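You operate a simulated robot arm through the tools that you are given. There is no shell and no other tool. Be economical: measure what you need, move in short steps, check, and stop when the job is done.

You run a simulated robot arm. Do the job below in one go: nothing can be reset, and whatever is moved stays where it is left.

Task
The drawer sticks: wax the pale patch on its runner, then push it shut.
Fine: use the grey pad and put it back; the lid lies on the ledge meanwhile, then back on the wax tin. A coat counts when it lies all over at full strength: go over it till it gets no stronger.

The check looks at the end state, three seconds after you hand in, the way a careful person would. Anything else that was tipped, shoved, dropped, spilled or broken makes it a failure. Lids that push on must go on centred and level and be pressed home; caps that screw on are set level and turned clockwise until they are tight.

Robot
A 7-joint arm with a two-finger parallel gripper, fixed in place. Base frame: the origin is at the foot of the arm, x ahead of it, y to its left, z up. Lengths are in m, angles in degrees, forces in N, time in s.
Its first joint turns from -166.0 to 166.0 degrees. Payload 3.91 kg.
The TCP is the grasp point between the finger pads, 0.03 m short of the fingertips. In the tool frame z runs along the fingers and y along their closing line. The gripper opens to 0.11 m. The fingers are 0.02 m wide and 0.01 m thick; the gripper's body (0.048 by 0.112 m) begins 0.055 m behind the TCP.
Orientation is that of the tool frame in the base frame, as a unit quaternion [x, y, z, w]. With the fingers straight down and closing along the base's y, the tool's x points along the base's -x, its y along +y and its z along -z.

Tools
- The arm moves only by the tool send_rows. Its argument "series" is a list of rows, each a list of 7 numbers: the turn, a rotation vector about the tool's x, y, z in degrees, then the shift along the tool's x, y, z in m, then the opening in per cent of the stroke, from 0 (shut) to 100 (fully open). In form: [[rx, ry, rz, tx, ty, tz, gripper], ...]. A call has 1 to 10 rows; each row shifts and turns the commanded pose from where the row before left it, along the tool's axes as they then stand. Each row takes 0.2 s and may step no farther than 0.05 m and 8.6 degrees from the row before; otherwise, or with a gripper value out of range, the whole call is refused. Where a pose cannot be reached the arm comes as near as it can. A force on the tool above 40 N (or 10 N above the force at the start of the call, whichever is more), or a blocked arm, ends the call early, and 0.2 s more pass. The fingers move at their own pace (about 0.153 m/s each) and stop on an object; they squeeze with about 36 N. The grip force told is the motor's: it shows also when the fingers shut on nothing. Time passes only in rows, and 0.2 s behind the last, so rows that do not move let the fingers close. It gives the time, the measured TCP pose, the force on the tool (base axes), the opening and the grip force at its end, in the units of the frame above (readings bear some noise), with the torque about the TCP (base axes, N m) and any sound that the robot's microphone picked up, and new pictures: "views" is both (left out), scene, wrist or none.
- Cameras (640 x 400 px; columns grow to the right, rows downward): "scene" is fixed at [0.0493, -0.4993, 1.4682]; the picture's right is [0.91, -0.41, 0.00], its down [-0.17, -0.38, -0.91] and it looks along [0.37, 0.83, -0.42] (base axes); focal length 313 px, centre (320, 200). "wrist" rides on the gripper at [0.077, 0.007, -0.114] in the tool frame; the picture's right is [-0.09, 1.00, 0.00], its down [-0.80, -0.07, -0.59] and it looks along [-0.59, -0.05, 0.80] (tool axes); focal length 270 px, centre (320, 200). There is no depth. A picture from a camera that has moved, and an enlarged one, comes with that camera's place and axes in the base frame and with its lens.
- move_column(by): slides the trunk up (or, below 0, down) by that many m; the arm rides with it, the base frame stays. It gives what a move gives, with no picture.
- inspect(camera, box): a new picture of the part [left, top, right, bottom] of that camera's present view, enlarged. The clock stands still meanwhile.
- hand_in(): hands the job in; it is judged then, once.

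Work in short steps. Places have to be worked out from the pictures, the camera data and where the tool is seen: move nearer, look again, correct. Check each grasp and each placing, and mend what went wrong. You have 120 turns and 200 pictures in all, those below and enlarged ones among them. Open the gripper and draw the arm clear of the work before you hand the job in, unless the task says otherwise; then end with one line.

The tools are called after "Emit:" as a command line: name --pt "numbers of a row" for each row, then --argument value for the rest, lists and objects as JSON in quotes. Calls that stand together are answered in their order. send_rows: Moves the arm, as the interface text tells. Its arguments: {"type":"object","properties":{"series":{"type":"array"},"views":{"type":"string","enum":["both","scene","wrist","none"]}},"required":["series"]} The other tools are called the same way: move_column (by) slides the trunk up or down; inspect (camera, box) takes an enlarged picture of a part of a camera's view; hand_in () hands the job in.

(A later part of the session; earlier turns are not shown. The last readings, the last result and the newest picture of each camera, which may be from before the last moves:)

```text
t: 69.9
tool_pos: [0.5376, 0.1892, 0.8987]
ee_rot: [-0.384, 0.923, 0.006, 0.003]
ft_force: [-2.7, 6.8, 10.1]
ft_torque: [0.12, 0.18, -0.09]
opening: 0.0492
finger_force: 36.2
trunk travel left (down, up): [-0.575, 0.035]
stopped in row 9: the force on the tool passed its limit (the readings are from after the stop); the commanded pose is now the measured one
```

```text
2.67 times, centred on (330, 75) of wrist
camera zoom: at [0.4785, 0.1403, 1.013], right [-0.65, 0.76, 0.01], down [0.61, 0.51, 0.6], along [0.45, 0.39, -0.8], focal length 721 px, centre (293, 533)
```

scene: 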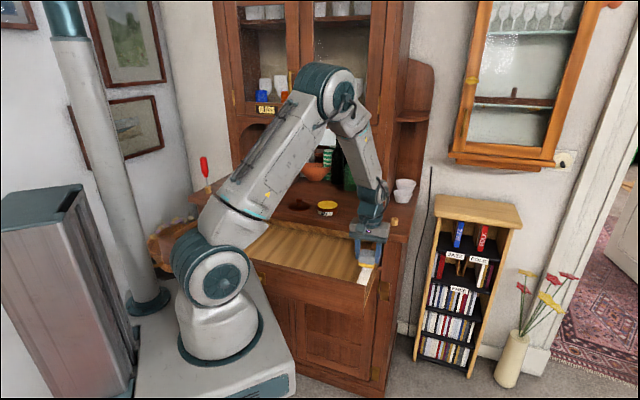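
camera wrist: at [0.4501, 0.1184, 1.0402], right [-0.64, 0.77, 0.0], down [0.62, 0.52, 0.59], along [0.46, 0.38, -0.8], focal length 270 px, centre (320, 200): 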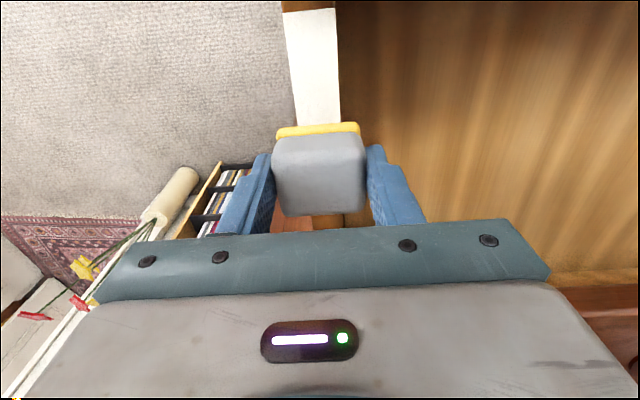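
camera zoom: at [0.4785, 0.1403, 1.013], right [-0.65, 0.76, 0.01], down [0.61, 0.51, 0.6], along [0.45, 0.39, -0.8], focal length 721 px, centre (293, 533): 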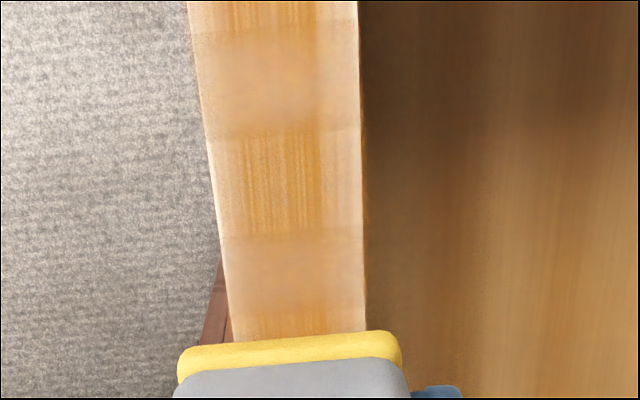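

Force limit hit with a slight tilt. I lift 4 mm, correct the tilt, shift to the pale band at u≈0.485, and check readings.

Emit:
send_rows --pt "0 0 0 0 0 -0.004 0" --pt "0.5 0.5 0 0.014 0 0 0" --pt "0 0 0 0.014 0 0 0" --pt "0 0 0 0 0 0 0" --views "none"

```text
t: 70.9
tool_pos: [0.517, 0.1698, 0.9022]
ee_rot: [-0.385, 0.923, 0.0, -0.002]
ft_force: [-0.3, 0.3, -0.6]
ft_torque: [0.01, -0.04, 0.0]
opening: 0.0491
finger_force: 36.5
trunk travel left (down, up): [-0.575, 0.035]
```

Upright again. Centre laterally (+3 mm), press, and hold to learn whether dwelling alone deposits.

Emit:
send_rows --pt "0 0 0 0 0.003 0.0018 0" --pt "0 0 0 0 0 0.001 0" --pt "0 0 0 0 0 0.0005 0" --pt "0 0 0 0 0 0 0" --views "none"

```text
t: 71.9
tool_pos: [0.5159, 0.1726, 0.9002]
ee_rot: [-0.385, 0.923, -0.001, -0.002]
ft_force: [0.1, 1.4, 1.3]
ft_torque: [0.02, -0.01, 0.05]
opening: 0.0492
finger_force: 35.9
trunk travel left (down, up): [-0.575, 0.035]
```

Emit:
send_rows --pt "0 0 0 0 0 0.0008 0" --pt "0 0 0 0 0 0 0" --pt "0 0 0 0 0 0 0" --pt "0 0 0 0 0 0 0" --pt "0 0 0 0 0 0 0" --views "none"

Emit:
send_rows --pt "0 0 0 0 0 -0.01 0" --pt "0 0 0 -0.04 0 -0.015 0" --pt "0 0 0 0 0 0 0" --views "none"

Emit:
inspect --camera "wrist" --box '[240, 0, 420, 150]'

```text
t: 73.1
tool_pos: [0.5154, 0.1707, 0.8991]
ee_rot: [-0.385, 0.923, 0.0, -0.001]
ft_force: [1.7, 0.8, 13.6]
ft_torque: [0.08, -0.03, -0.01]
opening: 0.0494
finger_force: 35.4
trunk travel left (down, up): [-0.575, 0.035]
```

```text
t: 73.9
tool_pos: [0.5446, 0.1977, 0.9222]
ee_rot: [-0.385, 0.923, 0.0, -0.002]
ft_force: [0.0, 0.9, 0.2]
ft_torque: [0.01, 0.04, -0.02]
opening: 0.049
finger_force: 36.2
trunk travel left (down, up): [-0.575, 0.035]
```

```text
2.67 times, centred on (330, 75) of wrist
camera zoom: at [0.4863, 0.1504, 1.0361], right [-0.65, 0.76, 0.0], down [0.62, 0.52, 0.59], along [0.45, 0.38, -0.81], focal length 721 px, centre (293, 533)
```

zoom: 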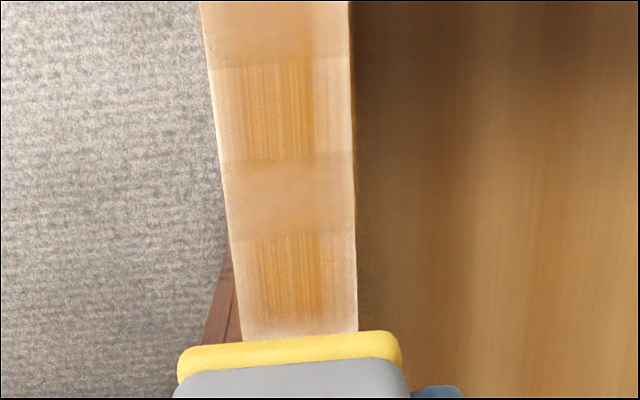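

Dwelling doesn't deposit; rubbing does. I return to this pale band and rub laterally at ~12 N, then compare.

Emit:
send_rows --pt "0 0 0 0.04 0 0.015 0" --pt "0 0 0 0 0 0.0098 0" --pt "0 0 0 0 0.01 0 0" --pt "0 0 0 0 -0.02 0 0" --pt "0 0 0 0 0.02 0 0" --pt "0 0 0 0 -0.02 0 0" --pt "0 0 0 0 0.02 0 0" --pt "0 0 0 0 -0.02 0 0" --pt "0 0 0 0 0.02 0 0" --pt "0 0 0 0 -0.01 0 0" --views "none"

Emit:
send_rows --pt "0 0 0 0 0 -0.01 0" --pt "0 0 0 -0.04 0 -0.015 0" --pt "0 0 0 0 0 0 0" --views "none"

Emit:
inspect --camera "wrist" --box '[240, 0, 420, 150]'

```text
t: 76.1
tool_pos: [0.5153, 0.1726, 0.8995]
ee_rot: [-0.386, 0.922, 0.0, -0.001]
ft_force: [-0.5, -2.1, 25.2]
ft_torque: [-0.11, -0.02, -0.11]
opening: 0.0491
finger_force: 36.0
trunk travel left (down, up): [-0.575, 0.035]
```

```text
t: 76.9
tool_pos: [0.5458, 0.1999, 0.923]
ee_rot: [-0.385, 0.923, 0.0, -0.003]
ft_force: [-0.3, 0.8, 0.1]
ft_torque: [-0.02, -0.02, -0.02]
opening: 0.0494
finger_force: 35.7
trunk travel left (down, up): [-0.575, 0.035]
```

```text
2.67 times, centred on (330, 75) of wrist
camera zoom: at [0.4856, 0.1515, 1.0374], right [-0.65, 0.76, 0.0], down [0.62, 0.52, 0.59], along [0.45, 0.38, -0.81], focal length 721 px, centre (293, 533)
```

zoom: 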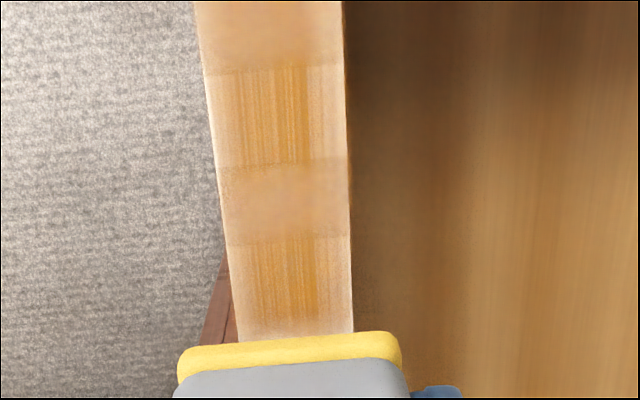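

I compare with a strong scene zoom.

Emit:
send_rows --pt "0 0 0 -0.02 0 -0.04 0" --pt "0 0 0 -0.02 0 -0.03 0" --pt "0 0 0 0 0 0 0" --views "none"

Emit:
inspect --camera "scene" --box '[340, 255, 380, 295]'

Emit:
inspect --camera "wrist" --box '[270, 0, 370, 100]'

```text
t: 77.7
tool_pos: [0.5744, 0.229, 0.9939]
ee_rot: [-0.385, 0.923, -0.001, -0.002]
ft_force: [0.5, -0.5, -0.2]
ft_torque: [0.0, 0.03, 0.01]
opening: 0.0492
finger_force: 35.7
trunk travel left (down, up): [-0.575, 0.035]
```

```text
10.00 times, centred on (360, 275) of scene
camera zoom: at [0.0493, -0.4993, 1.4682], right [0.91, -0.41, 0.0], down [-0.17, -0.38, -0.91], along [0.37, 0.83, -0.42], focal length 3130 px, centre (-80, -550)
```

zoom: 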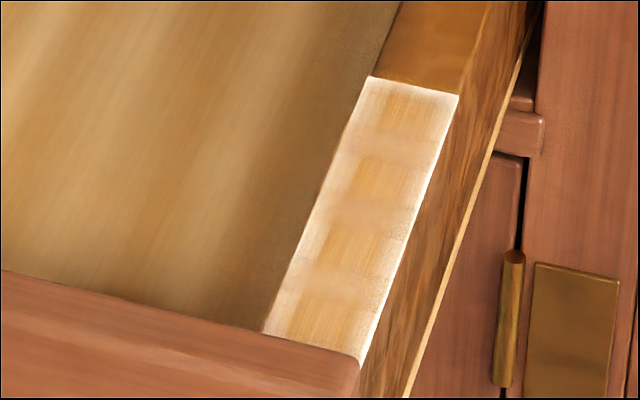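

```text
4.00 times, centred on (320, 50) of wrist
camera zoom: at [0.5153, 0.1802, 1.1084], right [-0.65, 0.76, 0.0], down [0.62, 0.52, 0.59], along [0.45, 0.38, -0.81], focal length 1081 px, centre (320, 800)
```

zoom: 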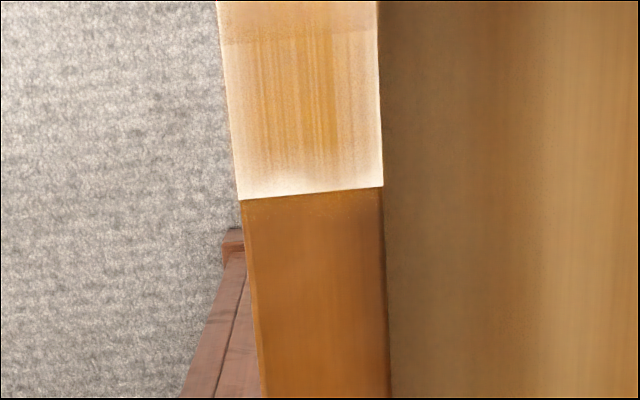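

Bands look like regular texture, but I want certainty: I reload the pad with wax and do another full pass, then compare the tint. Moving to the tin.

Emit:
send_rows --pt "0 0 0 0 0 -0.045 0" --pt "0 0 0 -0.0255 0.0418 0 0" --pt "0 0 0 -0.0255 0.0418 0 0" --pt "0 0 0 -0.0255 0.0418 0 0" --pt "0 0 0 -0.0255 0.0418 0 0" --pt "0 0 0 -0.0255 0.0418 0 0" --pt "0 0 0 0 0 0.02 0" --pt "0 0 0 0 0 0 0" --views "none"

Emit:
inspect --camera "scene" --box '[290, 180, 370, 230]'

```text
t: 79.5
tool_pos: [0.5153, 0.4664, 1.0183]
ee_rot: [-0.385, 0.923, -0.001, -0.001]
ft_force: [-0.4, -0.4, -0.1]
ft_torque: [-0.01, -0.03, 0.0]
opening: 0.049
finger_force: 35.7
trunk travel left (down, up): [-0.575, 0.035]
```

```text
8.00 times, centred on (330, 205) of scene
camera zoom: at [0.0493, -0.4993, 1.4682], right [0.91, -0.41, 0.0], down [-0.17, -0.38, -0.91], along [0.37, 0.83, -0.42], focal length 2504 px, centre (240, 160)
```

zoom: 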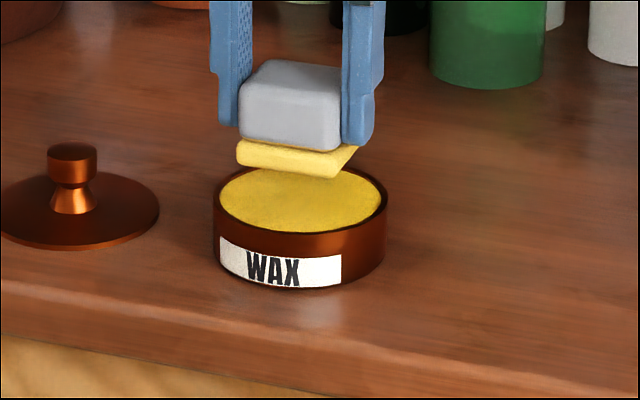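

Over the tin; lower gently into the wax.

Emit:
send_rows --pt "0 0 0 0 -0.001 0.014 0" --pt "0 0 0 0 0 0.006 0" --pt "0 0 0 0 0 0.002 0" --pt "0 0 0 0 0 0.001 0" --pt "0 0 0 0 0 0 0" --views "none"

Emit:
inspect --camera "scene" --box '[290, 180, 370, 230]'

```text
t: 80.7
tool_pos: [0.515, 0.4653, 0.9936]
ee_rot: [-0.386, 0.923, -0.001, -0.002]
ft_force: [0.3, 0.2, 1.4]
ft_torque: [-0.01, -0.01, -0.01]
opening: 0.0493
finger_force: 36.2
trunk travel left (down, up): [-0.575, 0.035]
```

```text
8.00 times, centred on (330, 205) of scene
camera zoom: at [0.0493, -0.4993, 1.4682], right [0.91, -0.41, 0.0], down [-0.17, -0.38, -0.91], along [0.37, 0.83, -0.42], focal length 2504 px, centre (240, 160)
```

zoom: 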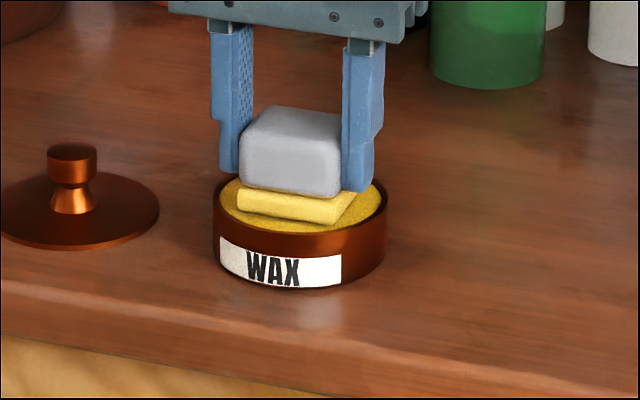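

Barely touching; press 1 mm more, then lift and carry back to the far end of the patch.

Emit:
send_rows --pt "0 0 0 0 0 0.001 0" --pt "0 0 0 0 0 0.0005 0" --pt "0 0 0 0 0 0 0" --pt "0 0 0 0 0 0 0" --views "none"

Emit:
inspect --camera "scene" --box '[290, 180, 370, 230]'

Emit:
send_rows --pt "0 0 0 0 0 -0.03 0" --pt "0 0 0 0 0 -0.025 0" --pt "0 0 0 0.0345 -0.035 0 0" --pt "0 0 0 0.0345 -0.035 0 0" --pt "0 0 0 0.0345 -0.035 0 0" --pt "0 0 0 0.0345 -0.035 0 0" --pt "0 0 0 0.0345 -0.035 0 0" --pt "0 0 0 0 -0.033 0 0" --pt "0 0 0 0 0 0 0" --views "none"

```text
t: 81.7
tool_pos: [0.5141, 0.4669, 0.9949]
ee_rot: [-0.385, 0.923, -0.001, 0.0]
ft_force: [1.1, 0.8, 13.1]
ft_torque: [0.04, -0.04, -0.02]
opening: 0.0493
finger_force: 36.0
trunk travel left (down, up): [-0.575, 0.035]
```

```text
8.00 times, centred on (330, 205) of scene
camera zoom: at [0.0493, -0.4993, 1.4682], right [0.91, -0.41, 0.0], down [-0.17, -0.38, -0.91], along [0.37, 0.83, -0.42], focal length 2504 px, centre (240, 160)
```

zoom: 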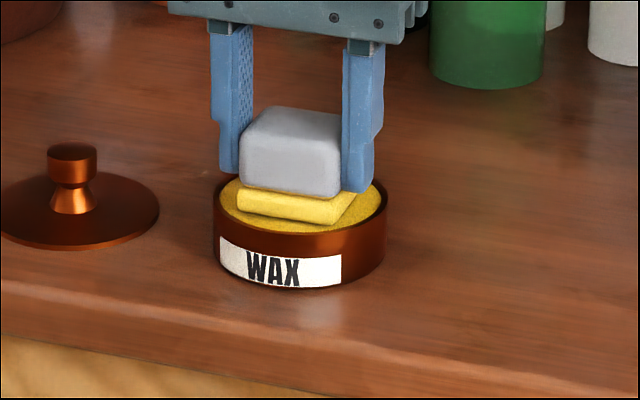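

```text
t: 83.7
tool_pos: [0.541, 0.1958, 1.0493]
ee_rot: [-0.385, 0.923, 0.0, -0.001]
ft_force: [0.0, 0.7, -0.6]
ft_torque: [-0.03, -0.04, 0.03]
opening: 0.0491
finger_force: 36.4
trunk travel left (down, up): [-0.575, 0.035]
```

The sole became visibly brighter after reloading, so it does wear off. Descend at the far end now.

Emit:
send_rows --pt "0 0 0 -0.006 0.002 0.045 0" --pt "0 0 0 0 0 0.049 0" --pt "0 0 0 0 0 0.045 0" --pt "0 0 0 0 0 0.008 0" --pt "0 0 0 0 0 0.0018 0" --pt "0 0 0 0 0 0 0" --views "none"

```text
t: 85.1
tool_pos: [0.5431, 0.2028, 0.901]
ee_rot: [-0.385, 0.923, -0.001, -0.002]
ft_force: [0.2, -0.1, -0.3]
ft_torque: [-0.02, 0.02, -0.02]
opening: 0.0492
finger_force: 36.1
trunk travel left (down, up): [-0.575, 0.035]
```

Lower 1.2 mm into light contact, and zigzag.

Emit:
send_rows --pt "0 0 0 0 0 0.001 0" --pt "0 0 0 0 0.009 0.0004 0" --pt "0 0 0 0 -0.018 0 0" --pt "0 0 0 0.002 0.018 0 0" --pt "0 0 0 0.002 -0.018 0 0" --pt "0 0 0 0.003 0.018 0 0" --pt "0 0 0 0.003 -0.018 0 0" --pt "0 0 0 0.003 0.018 0 0" --pt "0 0 0 0.003 -0.018 0 0" --pt "0 0 0 0.003 0.009 0 0" --views "none"

Emit:
inspect --camera "scene" --box '[330, 220, 410, 300]'

```text
t: 87.3
tool_pos: [0.5296, 0.1869, 0.899]
ee_rot: [-0.384, 0.923, -0.001, 0.0]
ft_force: [9.2, -1.1, 9.6]
ft_torque: [-0.01, -0.35, -0.05]
opening: 0.049
finger_force: 35.9
trunk travel left (down, up): [-0.575, 0.035]
```

```text
5.00 times, centred on (370, 260) of scene
camera zoom: at [0.0493, -0.4993, 1.4682], right [0.91, -0.41, 0.0], down [-0.17, -0.38, -0.91], along [0.37, 0.83, -0.42], focal length 1565 px, centre (70, -100)
```

zoom: 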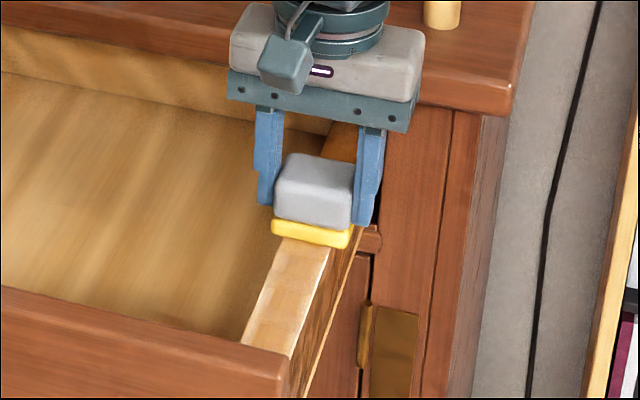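

Force good (~10 N). Continue the zigzag.

Emit:
send_rows --pt "0 0 0 0.0035 0.009 0 0" --pt "0 0 0 0.0035 -0.018 0 0" --pt "0 0 0 0.0035 0.018 0 0" --pt "0 0 0 0.0035 -0.018 0 0" --pt "0 0 0 0.0035 0.018 0 0" --pt "0 0 0 0.0035 -0.018 0 0" --pt "0 0 0 0.0035 0.018 0 0" --pt "0 0 0 0.0035 -0.018 0 0" --pt "0 0 0 0.0035 0.018 0 0" --pt "0 0 0 0.0035 -0.009 0 0" --views "none"

Emit:
send_rows --pt "0 0 0 0.0035 0.009 0 0" --pt "0 0 0 0.0035 -0.018 0 0" --pt "0 0 0 0.0035 0.018 0 0" --pt "0 0 0 0.0035 -0.018 0 0" --pt "0 0 0 0.0035 0.018 0 0" --pt "0 0 0 0.0035 -0.018 0 0" --pt "0 0 0 0.0035 0.018 0 0" --pt "0 0 0 0.0035 -0.018 0 0" --pt "0 0 0 0.0035 0.018 0 0" --pt "0 0 0 0.0035 -0.009 0 0" --views "none"

Emit:
inspect --camera "scene" --box '[330, 220, 410, 300]'

Emit:
inspect --camera "wrist" --box '[240, 0, 420, 150]'

```text
t: 89.5
tool_pos: [0.5064, 0.1641, 0.8994]
ee_rot: [-0.385, 0.923, -0.001, -0.002]
ft_force: [0.6, 0.9, -0.1]
ft_torque: [-0.01, 0.01, -0.02]
opening: 0.0492
finger_force: 36.0
trunk travel left (down, up): [-0.575, 0.035]
```

```text
t: 91.7
tool_pos: [0.4806, 0.1388, 0.899]
ee_rot: [-0.385, 0.923, 0.0, -0.003]
ft_force: [-0.2, 1.3, 3.1]
ft_torque: [0.05, 0.06, 0.01]
opening: 0.0491
finger_force: 35.9
trunk travel left (down, up): [-0.575, 0.035]
```

```text
5.00 times, centred on (370, 260) of scene
camera zoom: at [0.0493, -0.4993, 1.4682], right [0.91, -0.41, 0.0], down [-0.17, -0.38, -0.91], along [0.37, 0.83, -0.42], focal length 1565 px, centre (70, -100)
```

zoom: 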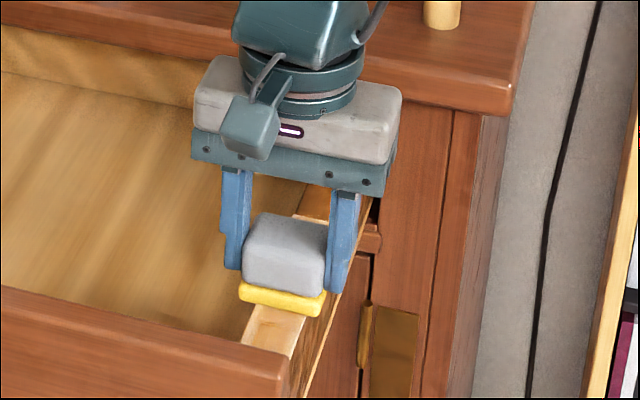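

```text
2.67 times, centred on (330, 75) of wrist
camera zoom: at [0.4212, 0.0914, 1.0137], right [-0.65, 0.76, 0.0], down [0.62, 0.52, 0.59], along [0.45, 0.38, -0.81], focal length 721 px, centre (293, 533)
```

zoom: 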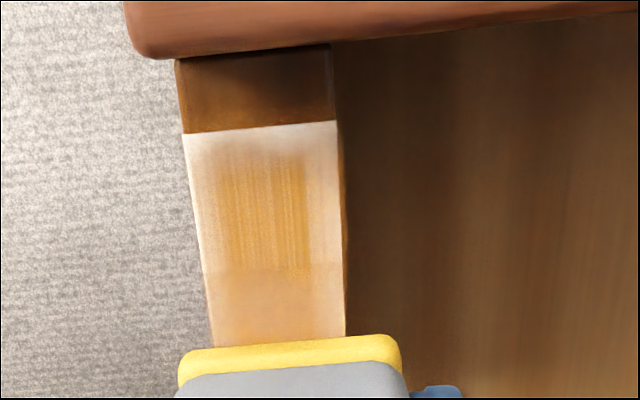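

Press 0.7 mm more and continue to the near end.

Emit:
send_rows --pt "0 0 0 0.003 0.009 0.0007 0" --pt "0 0 0 0.0045 -0.018 0 0" --pt "0 0 0 0.0045 0.018 0 0" --pt "0 0 0 0.0045 -0.018 0 0" --pt "0 0 0 0.0045 0.018 0 0" --pt "0 0 0 0.0045 -0.018 0 0" --pt "0 0 0 0.0045 0.018 0 0" --pt "0 0 0 0.0045 -0.018 0 0" --pt "0 0 0 0.0045 0.018 0 0" --pt "0 0 0 0.0045 -0.009 0 0" --views "none"

Emit:
inspect --camera "wrist" --box '[240, 0, 420, 150]'

```text
t: 93.9
tool_pos: [0.4529, 0.1107, 0.8992]
ee_rot: [-0.388, 0.922, 0.0, -0.001]
ft_force: [9.4, 15.3, 21.4]
ft_torque: [0.37, -0.2, -0.01]
opening: 0.0494
finger_force: 35.6
trunk travel left (down, up): [-0.575, 0.035]
```

```text
2.67 times, centred on (330, 75) of wrist
camera zoom: at [0.3922, 0.0621, 1.0133], right [-0.65, 0.76, 0.0], down [0.61, 0.52, 0.59], along [0.45, 0.39, -0.8], focal length 721 px, centre (293, 533)
```

zoom: 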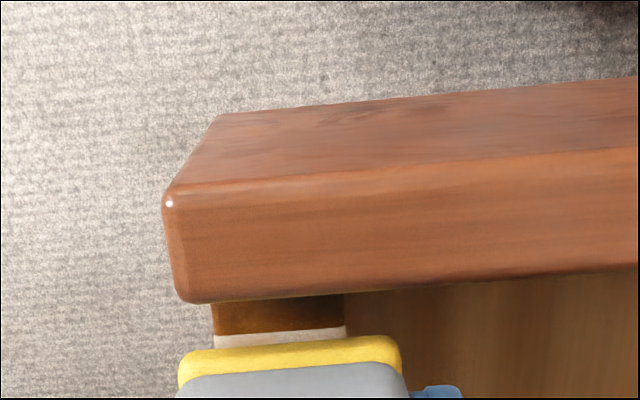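

Ease 0.4 mm, advance the last 7 mm, and rub the near end.

Emit:
send_rows --pt "0 0 0 0.002 0.009 -0.0004 0" --pt "0 0 0 0.003 -0.018 0 0" --pt "0 0 0 0.002 0.018 0 0" --pt "0 0 0 0 -0.018 0 0" --pt "0 0 0 0 0.018 0 0" --pt "0 0 0 0 -0.018 0 0" --pt "0 0 0 0 0.018 0 0" --pt "0 0 0 0 -0.009 0 0" --pt "0 0 0 0 0 0 0" --views "none"

Emit:
send_rows --pt "0 0 0 0 0 -0.01 0" --pt "0 0 0 -0.02 0 -0.04 0" --pt "0 0 0 -0.035 0 -0.03 0" --pt "0 0 0 -0.04 0 -0.02 0" --pt "0 0 0 -0.04 0 -0.02 0" --pt "0 0 0 0 0 0 0" --views "none"

Emit:
inspect --camera "scene" --box '[340, 255, 380, 295]'

Emit:
inspect --camera "wrist" --box '[240, 0, 420, 150]'

```text
t: 95.9
tool_pos: [0.4436, 0.1051, 0.8996]
ee_rot: [-0.387, 0.922, -0.001, -0.002]
ft_force: [-7.2, 4.8, 18.5]
ft_torque: [0.12, 0.26, 0.06]
opening: 0.0492
finger_force: 36.1
trunk travel left (down, up): [-0.575, 0.035]
```

```text
t: 97.3
tool_pos: [0.5421, 0.1985, 1.0179]
ee_rot: [-0.385, 0.923, 0.0, -0.002]
ft_force: [0.1, -0.7, -0.8]
ft_torque: [-0.01, -0.03, -0.03]
opening: 0.0493
finger_force: 35.9
trunk travel left (down, up): [-0.575, 0.035]
```

```text
10.00 times, centred on (360, 275) of scene
camera zoom: at [0.0493, -0.4993, 1.4682], right [0.91, -0.41, 0.0], down [-0.17, -0.38, -0.91], along [0.37, 0.83, -0.42], focal length 3130 px, centre (-80, -550)
```

zoom: 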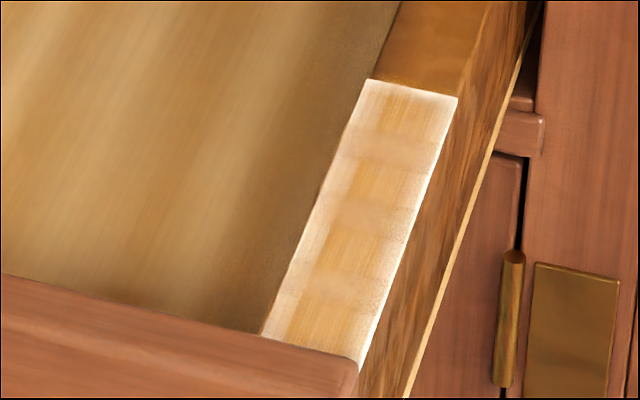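

```text
2.67 times, centred on (330, 75) of wrist
camera zoom: at [0.4839, 0.1504, 1.133], right [-0.65, 0.76, 0.0], down [0.62, 0.52, 0.59], along [0.45, 0.38, -0.81], focal length 721 px, centre (293, 533)
```

zoom: 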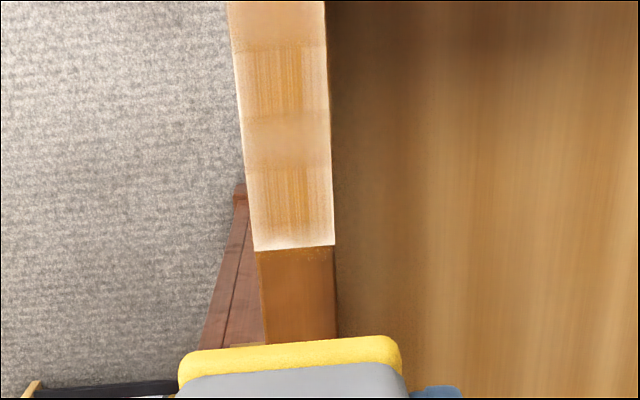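

The patch looks identical to the earlier pass and the sole stayed bright — the coat no longer gets stronger. Now carry the pad back to its place (TCP 0.609, 0.3765).

Emit:
send_rows --pt "0 0 0 0 0 -0.02 0" --pt "0 0 0 -0.0346 0.0157 0 0" --pt "0 0 0 -0.0346 0.0157 0 0" --pt "0 0 0 -0.0346 0.0157 0 0" --pt "0 0 0 -0.0346 0.0157 0 0" --pt "0 0 0 -0.0346 0.0157 0 0" --pt "0 0 0 0 0 0.03 0" --pt "0 0 0 0 0 0.03 0" --pt "0 0 0 0 0 0 0" --views "wrist"

Emit:
inspect --camera "scene" --box '[320, 170, 420, 230]'

```text
t: 99.3
tool_pos: [0.6062, 0.3778, 0.9769]
ee_rot: [-0.384, 0.923, -0.001, -0.002]
ft_force: [-0.1, 0.2, -1.8]
ft_torque: [0.02, 0.03, 0.02]
opening: 0.0494
finger_force: 36.1
trunk travel left (down, up): [-0.575, 0.035]
camera wrist: at [0.5474, 0.3294, 1.0923], right [-0.65, 0.76, 0.0], down [0.62, 0.52, 0.59], along [0.45, 0.38, -0.81], focal length 270 px, centre (320, 200)
```

wrist: 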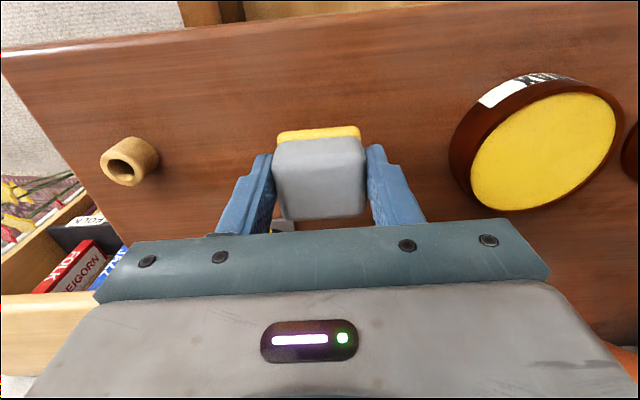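

```text
6.40 times, centred on (370, 200) of scene
camera zoom: at [0.0493, -0.4993, 1.4682], right [0.91, -0.41, 0.0], down [-0.17, -0.38, -0.91], along [0.37, 0.83, -0.42], focal length 2003 px, centre (0, 200)
```

zoom: 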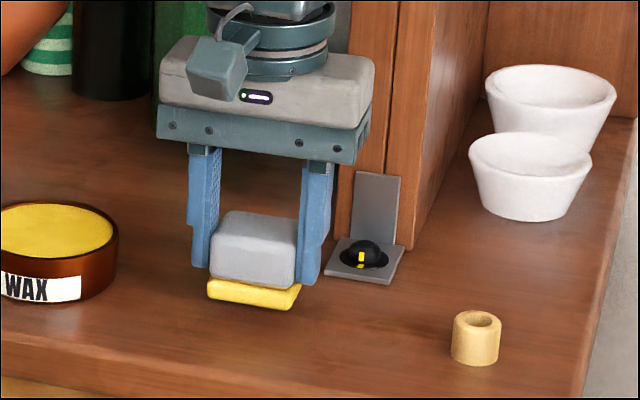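

Close to its spot; 3 mm correction, then lower to contact.

Emit:
send_rows --pt "0 0 0 -0.0014 -0.0028 0.008 0" --pt "0 0 0 0 0 0.002 0" --pt "0 0 0 0 0 0.001 0" --pt "0 0 0 0 0 0.001 0" --pt "0 0 0 0 0 0 0" --views "none"

```text
t: 100.5
tool_pos: [0.6103, 0.376, 0.9657]
ee_rot: [-0.385, 0.923, 0.0, -0.002]
ft_force: [0.2, -0.5, -0.1]
ft_torque: [0.02, 0.0, -0.02]
opening: 0.0492
finger_force: 36.3
trunk travel left (down, up): [-0.575, 0.035]
```

Emit:
send_rows --pt "0 0 0 0 0 0.001 0" --pt "0 0 0 0 0 0.001 0" --pt "0 0 0 0 0 0.0007 0" --pt "0 0 0 0 0 0 0" --views "none"

```text
t: 101.5
tool_pos: [0.6086, 0.3774, 0.9626]
ee_rot: [-0.385, 0.923, 0.0, -0.001]
ft_force: [1.0, 0.4, 5.9]
ft_torque: [-0.05, 0.05, 0.01]
opening: 0.049
finger_force: 36.5
trunk travel left (down, up): [-0.575, 0.035]
```

Contact (6 N). Release, open symmetrically and rise straight up.

Emit:
send_rows --pt "0 0 0 0 0 0 60" --pt "0 0 0 0 0 0 80" --pt "0 0 0 0 0 0 80" --pt "0 0 0 0 0 -0.03 80" --pt "0 0 0 0 0 -0.045 80" --pt "0 0 0 0 0 -0.045 70" --pt "0 0 0 0 0 0 50" --views "none"

Emit:
inspect --camera "scene" --box '[270, 170, 410, 240]'

```text
t: 103.1
tool_pos: [0.6092, 0.3761, 1.0842]
ee_rot: [-0.385, 0.923, -0.001, -0.001]
ft_force: [-0.6, -0.4, -0.8]
ft_torque: [0.05, 0.01, 0.01]
opening: 0.0552
finger_force: 0.2
trunk travel left (down, up): [-0.575, 0.035]
```

```text
4.57 times, centred on (340, 205) of scene
camera zoom: at [0.0493, -0.4993, 1.4682], right [0.91, -0.41, 0.0], down [-0.17, -0.38, -0.91], along [0.37, 0.83, -0.42], focal length 1431 px, centre (229, 177)
```

zoom: 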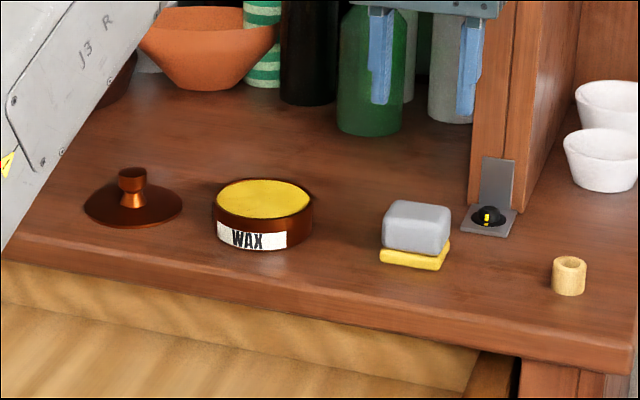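

Pad is back upright in place. Move over the lid at (0.4285, 0.553).

Emit:
send_rows --pt "0 0 0 0.001 0.043 0 50" --pt "0 0 0 0.001 0.043 0 50" --pt "0 0 0 0 0.043 0 50" --pt "0 0 0 0 0.043 0 50" --pt "0 0 0 0 0.043 0 50" --pt "0 0 0 0 0.038 0 50" --pt "0 0 0 0 0 0.04 50" --pt "0 0 0 0 0 0 50" --views "wrist"

```text
t: 104.9
tool_pos: [0.4291, 0.5531, 1.043]
ee_rot: [-0.385, 0.923, -0.001, -0.001]
ft_force: [-0.7, 0.2, -0.4]
ft_torque: [-0.03, 0.01, 0.01]
opening: 0.0549
finger_force: 0.1
trunk travel left (down, up): [-0.575, 0.035]
camera wrist: at [0.3693, 0.5045, 1.1569], right [-0.65, 0.76, 0.0], down [0.62, 0.52, 0.59], along [0.45, 0.38, -0.81], focal length 270 px, centre (320, 200)
```

wrist: 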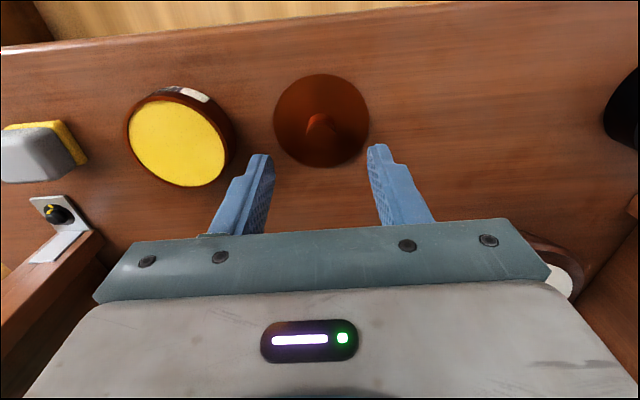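

Knob is centred. Descend to 0.966 and grip.

Emit:
send_rows --pt "0 0 0 0 0 0.03 50" --pt "0 0 0 0 0 0.03 50" --pt "0 0 0 0 0 0.0165 50" --pt "0 0 0 0 0 0 50" --pt "0 0 0 0 0 0 10" --pt "0 0 0 0 0 0 0" --pt "0 0 0 0 0 0 0" --pt "0 0 0 0 0 0 0" --views "wrist"

Emit:
inspect --camera "scene" --box '[260, 170, 360, 230]'

```text
t: 106.7
tool_pos: [0.4281, 0.5531, 0.966]
ee_rot: [-0.386, 0.923, 0.0, -0.002]
ft_force: [-0.1, 0.3, -0.4]
ft_torque: [0.04, 0.0, -0.01]
opening: 0.0217
finger_force: 36.2
trunk travel left (down, up): [-0.575, 0.035]
camera wrist: at [0.37, 0.5051, 1.0804], right [-0.65, 0.76, 0.0], down [0.62, 0.52, 0.59], along [0.45, 0.38, -0.81], focal length 270 px, centre (320, 200)
```

wrist: 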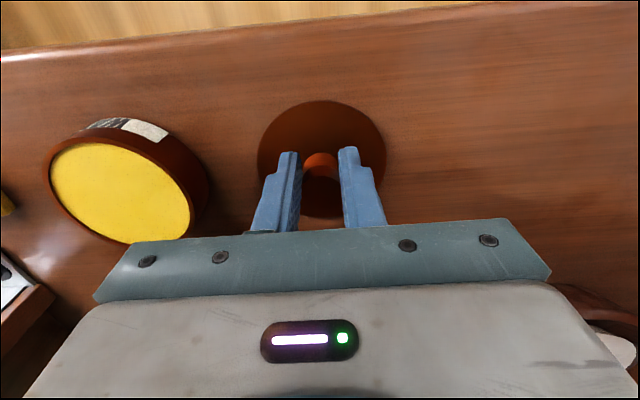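

```text
6.40 times, centred on (310, 200) of scene
camera zoom: at [0.0493, -0.4993, 1.4682], right [0.91, -0.41, 0.0], down [-0.17, -0.38, -0.91], along [0.37, 0.83, -0.42], focal length 2003 px, centre (384, 200)
```

zoom: 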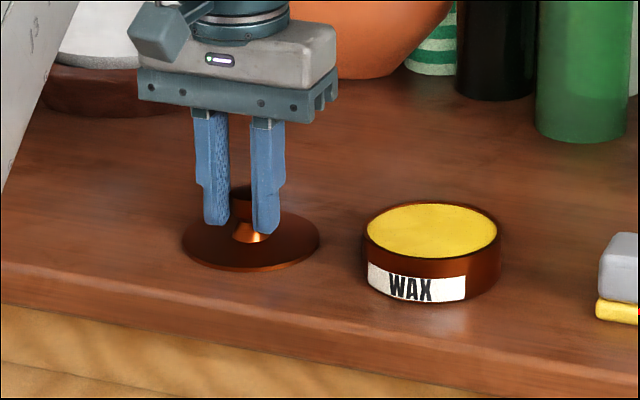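

Lid gripped. Lift, carry back over the tin, and hover just above.

Emit:
send_rows --pt "0 0 0 0 0 -0.01 0" --pt "0 0 0 0 0 -0.025 0" --pt "0 0 0 0 0 -0.025 0" --pt "0 0 0 -0.0003 -0.0401 0 0" --pt "0 0 0 -0.0002 -0.0401 0 0" --pt "0 0 0 -0.0002 -0.04 0 0" --pt "0 0 0 0 0 0.015 0" --pt "0 0 0 0 0 0.006 0" --pt "0 0 0 0 0 0 0" --views "wrist"

Emit:
inspect --camera "scene" --box '[290, 180, 370, 230]'

```text
t: 108.7
tool_pos: [0.5133, 0.469, 1.0052]
ee_rot: [-0.385, 0.923, -0.001, -0.001]
ft_force: [0.6, 0.4, -0.6]
ft_torque: [-0.02, 0.01, 0.04]
opening: 0.0208
finger_force: 36.1
trunk travel left (down, up): [-0.575, 0.035]
camera wrist: at [0.4554, 0.4211, 1.1194], right [-0.65, 0.76, 0.0], down [0.62, 0.52, 0.59], along [0.45, 0.38, -0.81], focal length 270 px, centre (320, 200)
```

wrist: 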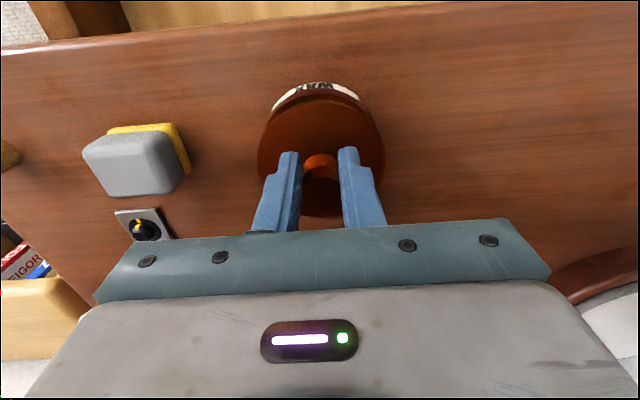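

```text
8.00 times, centred on (330, 205) of scene
camera zoom: at [0.0493, -0.4993, 1.4682], right [0.91, -0.41, 0.0], down [-0.17, -0.38, -0.91], along [0.37, 0.83, -0.42], focal length 2504 px, centre (240, 160)
```

zoom: 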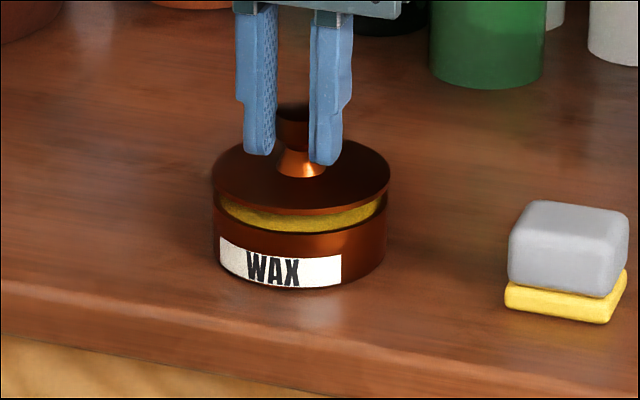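

Well centred. Lower onto the tin and press.

Emit:
send_rows --pt "0 0 0 0 0 0.006 0" --pt "0 0 0 0 0 0.002 0" --pt "0 0 0 0 0 0.001 0" --pt "0 0 0 0 0 0.001 0" --pt "0 0 0 0 0 0 0" --views "none"

Emit:
inspect --camera "scene" --box '[290, 180, 370, 230]'

```text
t: 109.9
tool_pos: [0.5132, 0.47, 0.9947]
ee_rot: [-0.385, 0.923, 0.0, -0.001]
ft_force: [0.3, 0.0, 1.4]
ft_torque: [-0.01, -0.03, -0.01]
opening: 0.0209
finger_force: 35.5
trunk travel left (down, up): [-0.575, 0.035]
```

```text
8.00 times, centred on (330, 205) of scene
camera zoom: at [0.0493, -0.4993, 1.4682], right [0.91, -0.41, 0.0], down [-0.17, -0.38, -0.91], along [0.37, 0.83, -0.42], focal length 2504 px, centre (240, 160)
```

zoom: 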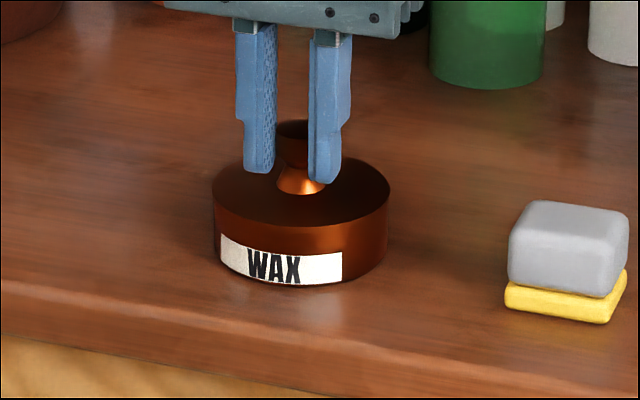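

Seated flush. Press ~1.5 mm more to make sure it is home.

Emit:
send_rows --pt "0 0 0 0 0 0.001 0" --pt "0 0 0 0 0 0.0008 0" --pt "0 0 0 0 0 0 0" --views "none"

```text
t: 110.7
tool_pos: [0.5141, 0.4686, 0.9949]
ee_rot: [-0.384, 0.923, 0.0, 0.0]
ft_force: [-2.4, -2.1, 15.7]
ft_torque: [-0.07, 0.03, -0.02]
opening: 0.0206
finger_force: 35.4
trunk travel left (down, up): [-0.575, 0.035]
```

16 N, no travel: home. Release and rise; check.

Emit:
send_rows --pt "0 0 0 0 0 -0.001 0" --pt "0 0 0 0 0 0 30" --pt "0 0 0 0 0 0 50" --pt "0 0 0 0 0 0 50" --pt "0 0 0 0 0 -0.03 50" --pt "0 0 0 0 0 -0.02 50" --pt "0 0 0 0 0 0 0" --pt "0 0 0 0 0 0 0" --views "none"

Emit:
inspect --camera "scene" --box '[290, 180, 370, 230]'

```text
t: 112.5
tool_pos: [0.5143, 0.4697, 1.0454]
ee_rot: [-0.385, 0.923, -0.001, -0.002]
ft_force: [1.1, 0.1, 0.2]
ft_torque: [0.01, -0.02, 0.02]
opening: 0.0002
finger_force: 35.5
trunk travel left (down, up): [-0.575, 0.035]
```

```text
8.00 times, centred on (330, 205) of scene
camera zoom: at [0.0493, -0.4993, 1.4682], right [0.91, -0.41, 0.0], down [-0.17, -0.38, -0.91], along [0.37, 0.83, -0.42], focal length 2504 px, centre (240, 160)
```

zoom: 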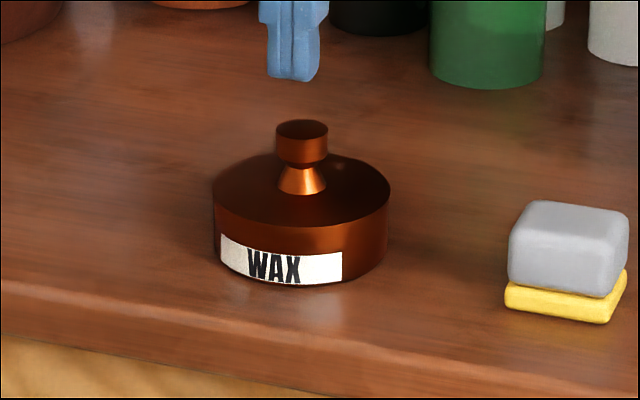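

Lid is level and centred. With closed fingers I give one push straight down on the knob top.

Emit:
send_rows --pt "0 0 0 0 0 0.025 0" --pt "0 0 0 0 0 0.004 0" --pt "0 0 0 0 0 0.002 0" --pt "0 0 0 0 0 0.001 0" --pt "0 0 0 0 0 0 0" --views "none"

```text
t: 113.7
tool_pos: [0.5143, 0.4695, 1.0148]
ee_rot: [-0.385, 0.923, 0.0, 0.0]
ft_force: [0.2, 1.0, 15.0]
ft_torque: [0.11, -0.05, -0.01]
opening: 0.0
finger_force: 35.8
trunk travel left (down, up): [-0.575, 0.035]
```

Contact at knob height 0.985 as originally, 15 N: lid is home. I lift and move the closed fingers to in front of the drawer's face (right part), staying high.

Emit:
send_rows --pt "0 0 0 0 0 -0.045 0" --pt "0 0 0 0.0421 -0.0161 0 0" --pt "0 0 0 0.0421 -0.0161 0 0" --pt "0 0 0 0.0421 -0.0161 0 0" --pt "0 0 0 0.0421 -0.0161 0 0" --pt "0 0 0 0.0421 -0.0161 0 0" --pt "0 0 0 0.0421 -0.0161 0 0" --pt "0 0 0 0.0421 -0.0161 0 0" --pt "0 0 0 0.0421 -0.0161 0 0" --pt "0 0 0 0.0421 -0.0161 0 0" --views "both"

Emit:
inspect --camera "scene" --box '[260, 170, 420, 330]'

```text
t: 115.9
tool_pos: [0.3529, 0.098, 1.0593]
ee_rot: [-0.385, 0.923, -0.001, -0.002]
ft_force: [-0.3, 0.1, -0.8]
ft_torque: [0.0, -0.02, 0.05]
opening: 0.0
finger_force: 36.0
trunk travel left (down, up): [-0.575, 0.035]
camera wrist: at [0.2936, 0.0493, 1.1737], right [-0.65, 0.76, 0.0], down [0.62, 0.52, 0.59], along [0.45, 0.38, -0.81], focal length 270 px, centre (320, 200)
```

scene: 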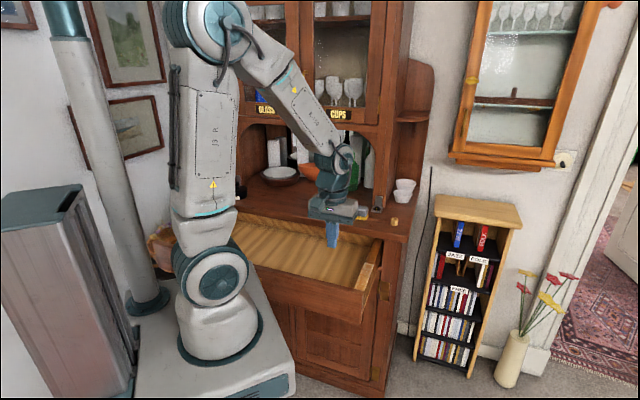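
wrist: 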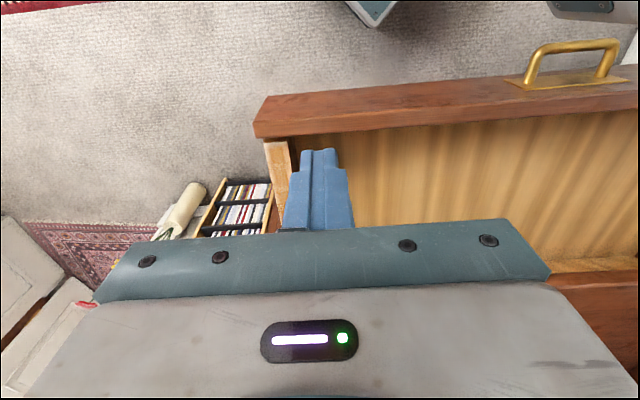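

```text
2.50 times, centred on (340, 250) of scene
camera zoom: at [0.0493, -0.4993, 1.4682], right [0.91, -0.41, 0.0], down [-0.17, -0.38, -0.91], along [0.37, 0.83, -0.42], focal length 782 px, centre (270, 75)
```

zoom: 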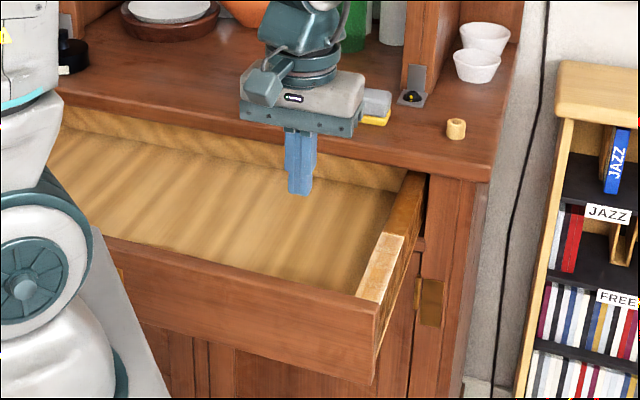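

I check the panel edge closely in the wrist view before going down.

Emit:
inspect --camera "wrist" --box '[230, 70, 390, 170]'

```text
4.00 times, centred on (310, 120) of wrist
camera zoom: at [0.2936, 0.0493, 1.1737], right [-0.65, 0.76, 0.0], down [0.62, 0.52, 0.59], along [0.45, 0.38, -0.81], focal length 1081 px, centre (360, 520)
```

zoom: 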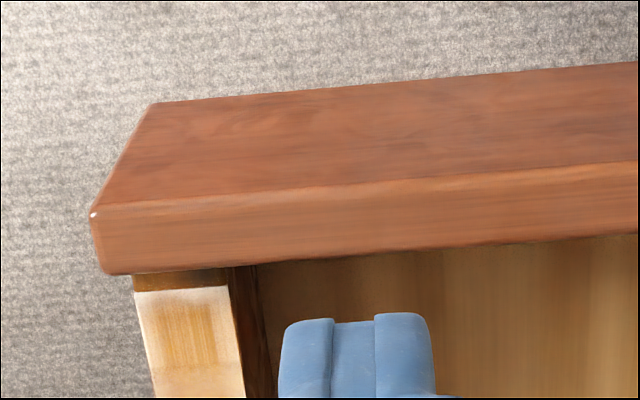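

Panel face: u≈0.342, z 0.78–0.88. I back off 1 cm and descend in front of the face to tip height ≈0.835.

Emit:
send_rows --pt "0 0 0 0.01 0 0 0" --pt "0 0 0 0 0 0.04 0" --pt "0 0 0 0 0 0.04 0" --pt "0 0 0 0 0 0.04 0" --pt "0 0 0 0 0 0.04 0" --pt "0 0 0 0 0 0.034 0" --pt "0 0 0 0 0 0 0" --views "both"

Emit:
inspect --camera "scene" --box '[300, 230, 400, 330]'

```text
t: 117.5
tool_pos: [0.3445, 0.0908, 0.8665]
ee_rot: [-0.385, 0.923, -0.001, -0.002]
ft_force: [0.4, 0.6, -0.7]
ft_torque: [0.02, -0.01, 0.03]
opening: 0.0
finger_force: 36.1
trunk travel left (down, up): [-0.575, 0.035]
camera wrist: at [0.2849, 0.0426, 0.9805], right [-0.65, 0.76, 0.0], down [0.62, 0.52, 0.59], along [0.45, 0.38, -0.81], focal length 270 px, centre (320, 200)
```

scene: 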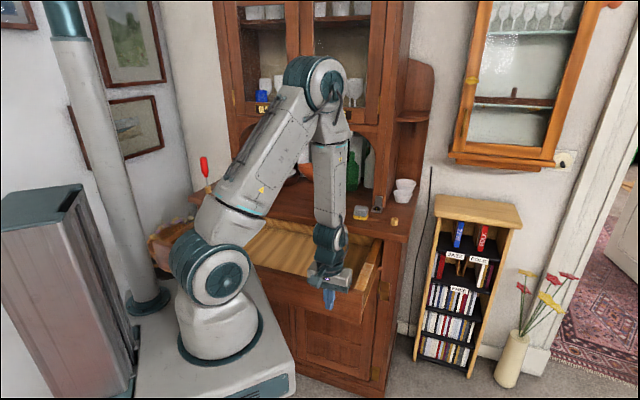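
wrist: 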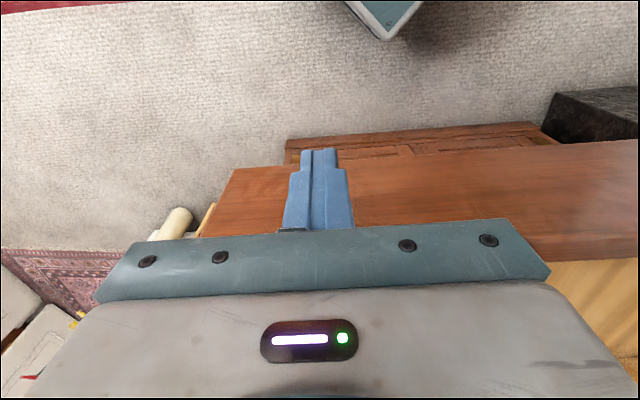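

```text
4.00 times, centred on (350, 280) of scene
camera zoom: at [0.0493, -0.4993, 1.4682], right [0.91, -0.41, 0.0], down [-0.17, -0.38, -0.91], along [0.37, 0.83, -0.42], focal length 1252 px, centre (200, -120)
```

zoom: 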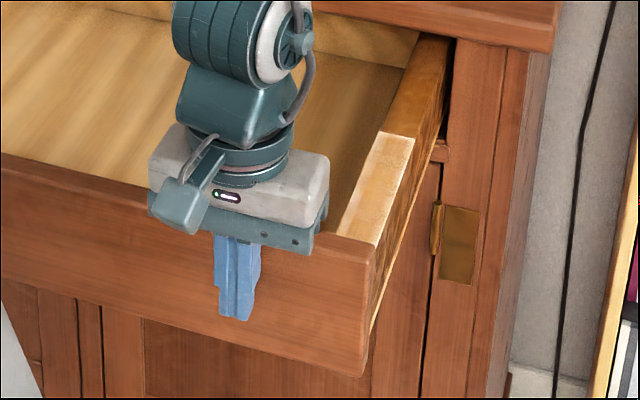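

Fingers are in front of the drawer face. Push forward in steps with force watch.

Emit:
send_rows --pt "0 0 0 -0.02 0 0 0" --pt "0 0 0 -0.015 0 0 0" --pt "0 0 0 -0.02 0 0 0" --pt "0 0 0 -0.02 0 0 0" --pt "0 0 0 -0.02 0 0 0" --pt "0 0 0 -0.02 0 0 0" --pt "0 0 0 -0.02 0 0 0" --views "none"

Emit:
inspect --camera "scene" --box '[300, 190, 420, 310]'

```text
t: 119.1
tool_pos: [0.4392, 0.1859, 0.8649]
ee_rot: [-0.386, 0.923, -0.001, -0.001]
ft_force: [0.8, 0.5, -0.6]
ft_torque: [0.0, 0.02, 0.02]
opening: 0.0001
finger_force: 36.3
trunk travel left (down, up): [-0.575, 0.035]
```

```text
3.33 times, centred on (360, 250) of scene
camera zoom: at [0.0493, -0.4993, 1.4682], right [0.91, -0.41, 0.0], down [-0.17, -0.38, -0.91], along [0.37, 0.83, -0.42], focal length 1043 px, centre (187, 33)
```

zoom: 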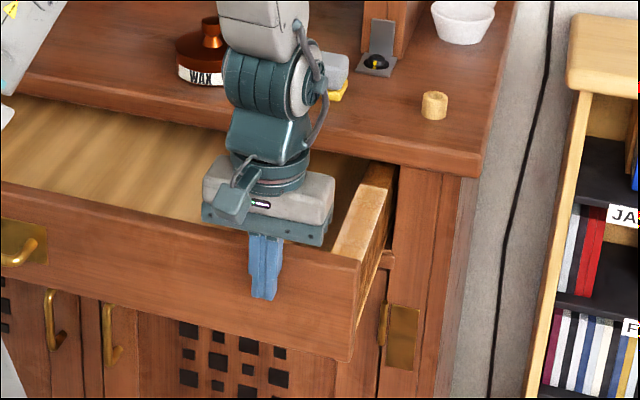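

The drawer slides easily. Push 6 cm more and re-check against the counter edge.

Emit:
send_rows --pt "0 0 0 -0.015 0 0 0" --pt "0 0 0 -0.015 0 0 0" --pt "0 0 0 -0.015 0 0 0" --pt "0 0 0 -0.015 0 0 0" --pt "0 0 0 0 0 0 0" --views "none"

Emit:
inspect --camera "scene" --box '[310, 180, 410, 300]'

```text
t: 120.3
tool_pos: [0.4799, 0.228, 0.8661]
ee_rot: [-0.385, 0.923, 0.0, -0.003]
ft_force: [0.8, -0.7, 0.1]
ft_torque: [0.02, 0.02, 0.01]
opening: 0.0001
finger_force: 35.9
trunk travel left (down, up): [-0.575, 0.035]
```

```text
3.33 times, centred on (360, 240) of scene
camera zoom: at [0.0493, -0.4993, 1.4682], right [0.91, -0.41, 0.0], down [-0.17, -0.38, -0.91], along [0.37, 0.83, -0.42], focal length 1043 px, centre (187, 67)
```

zoom: 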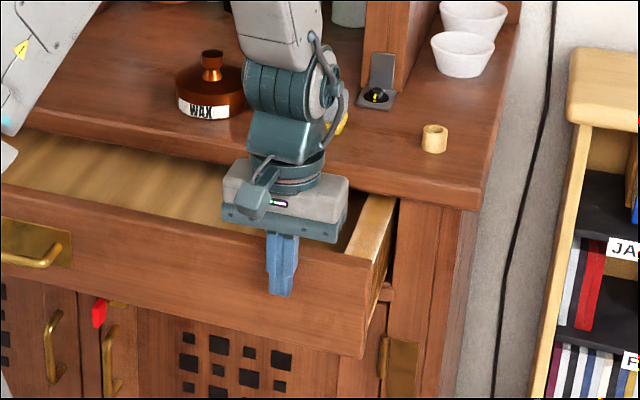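

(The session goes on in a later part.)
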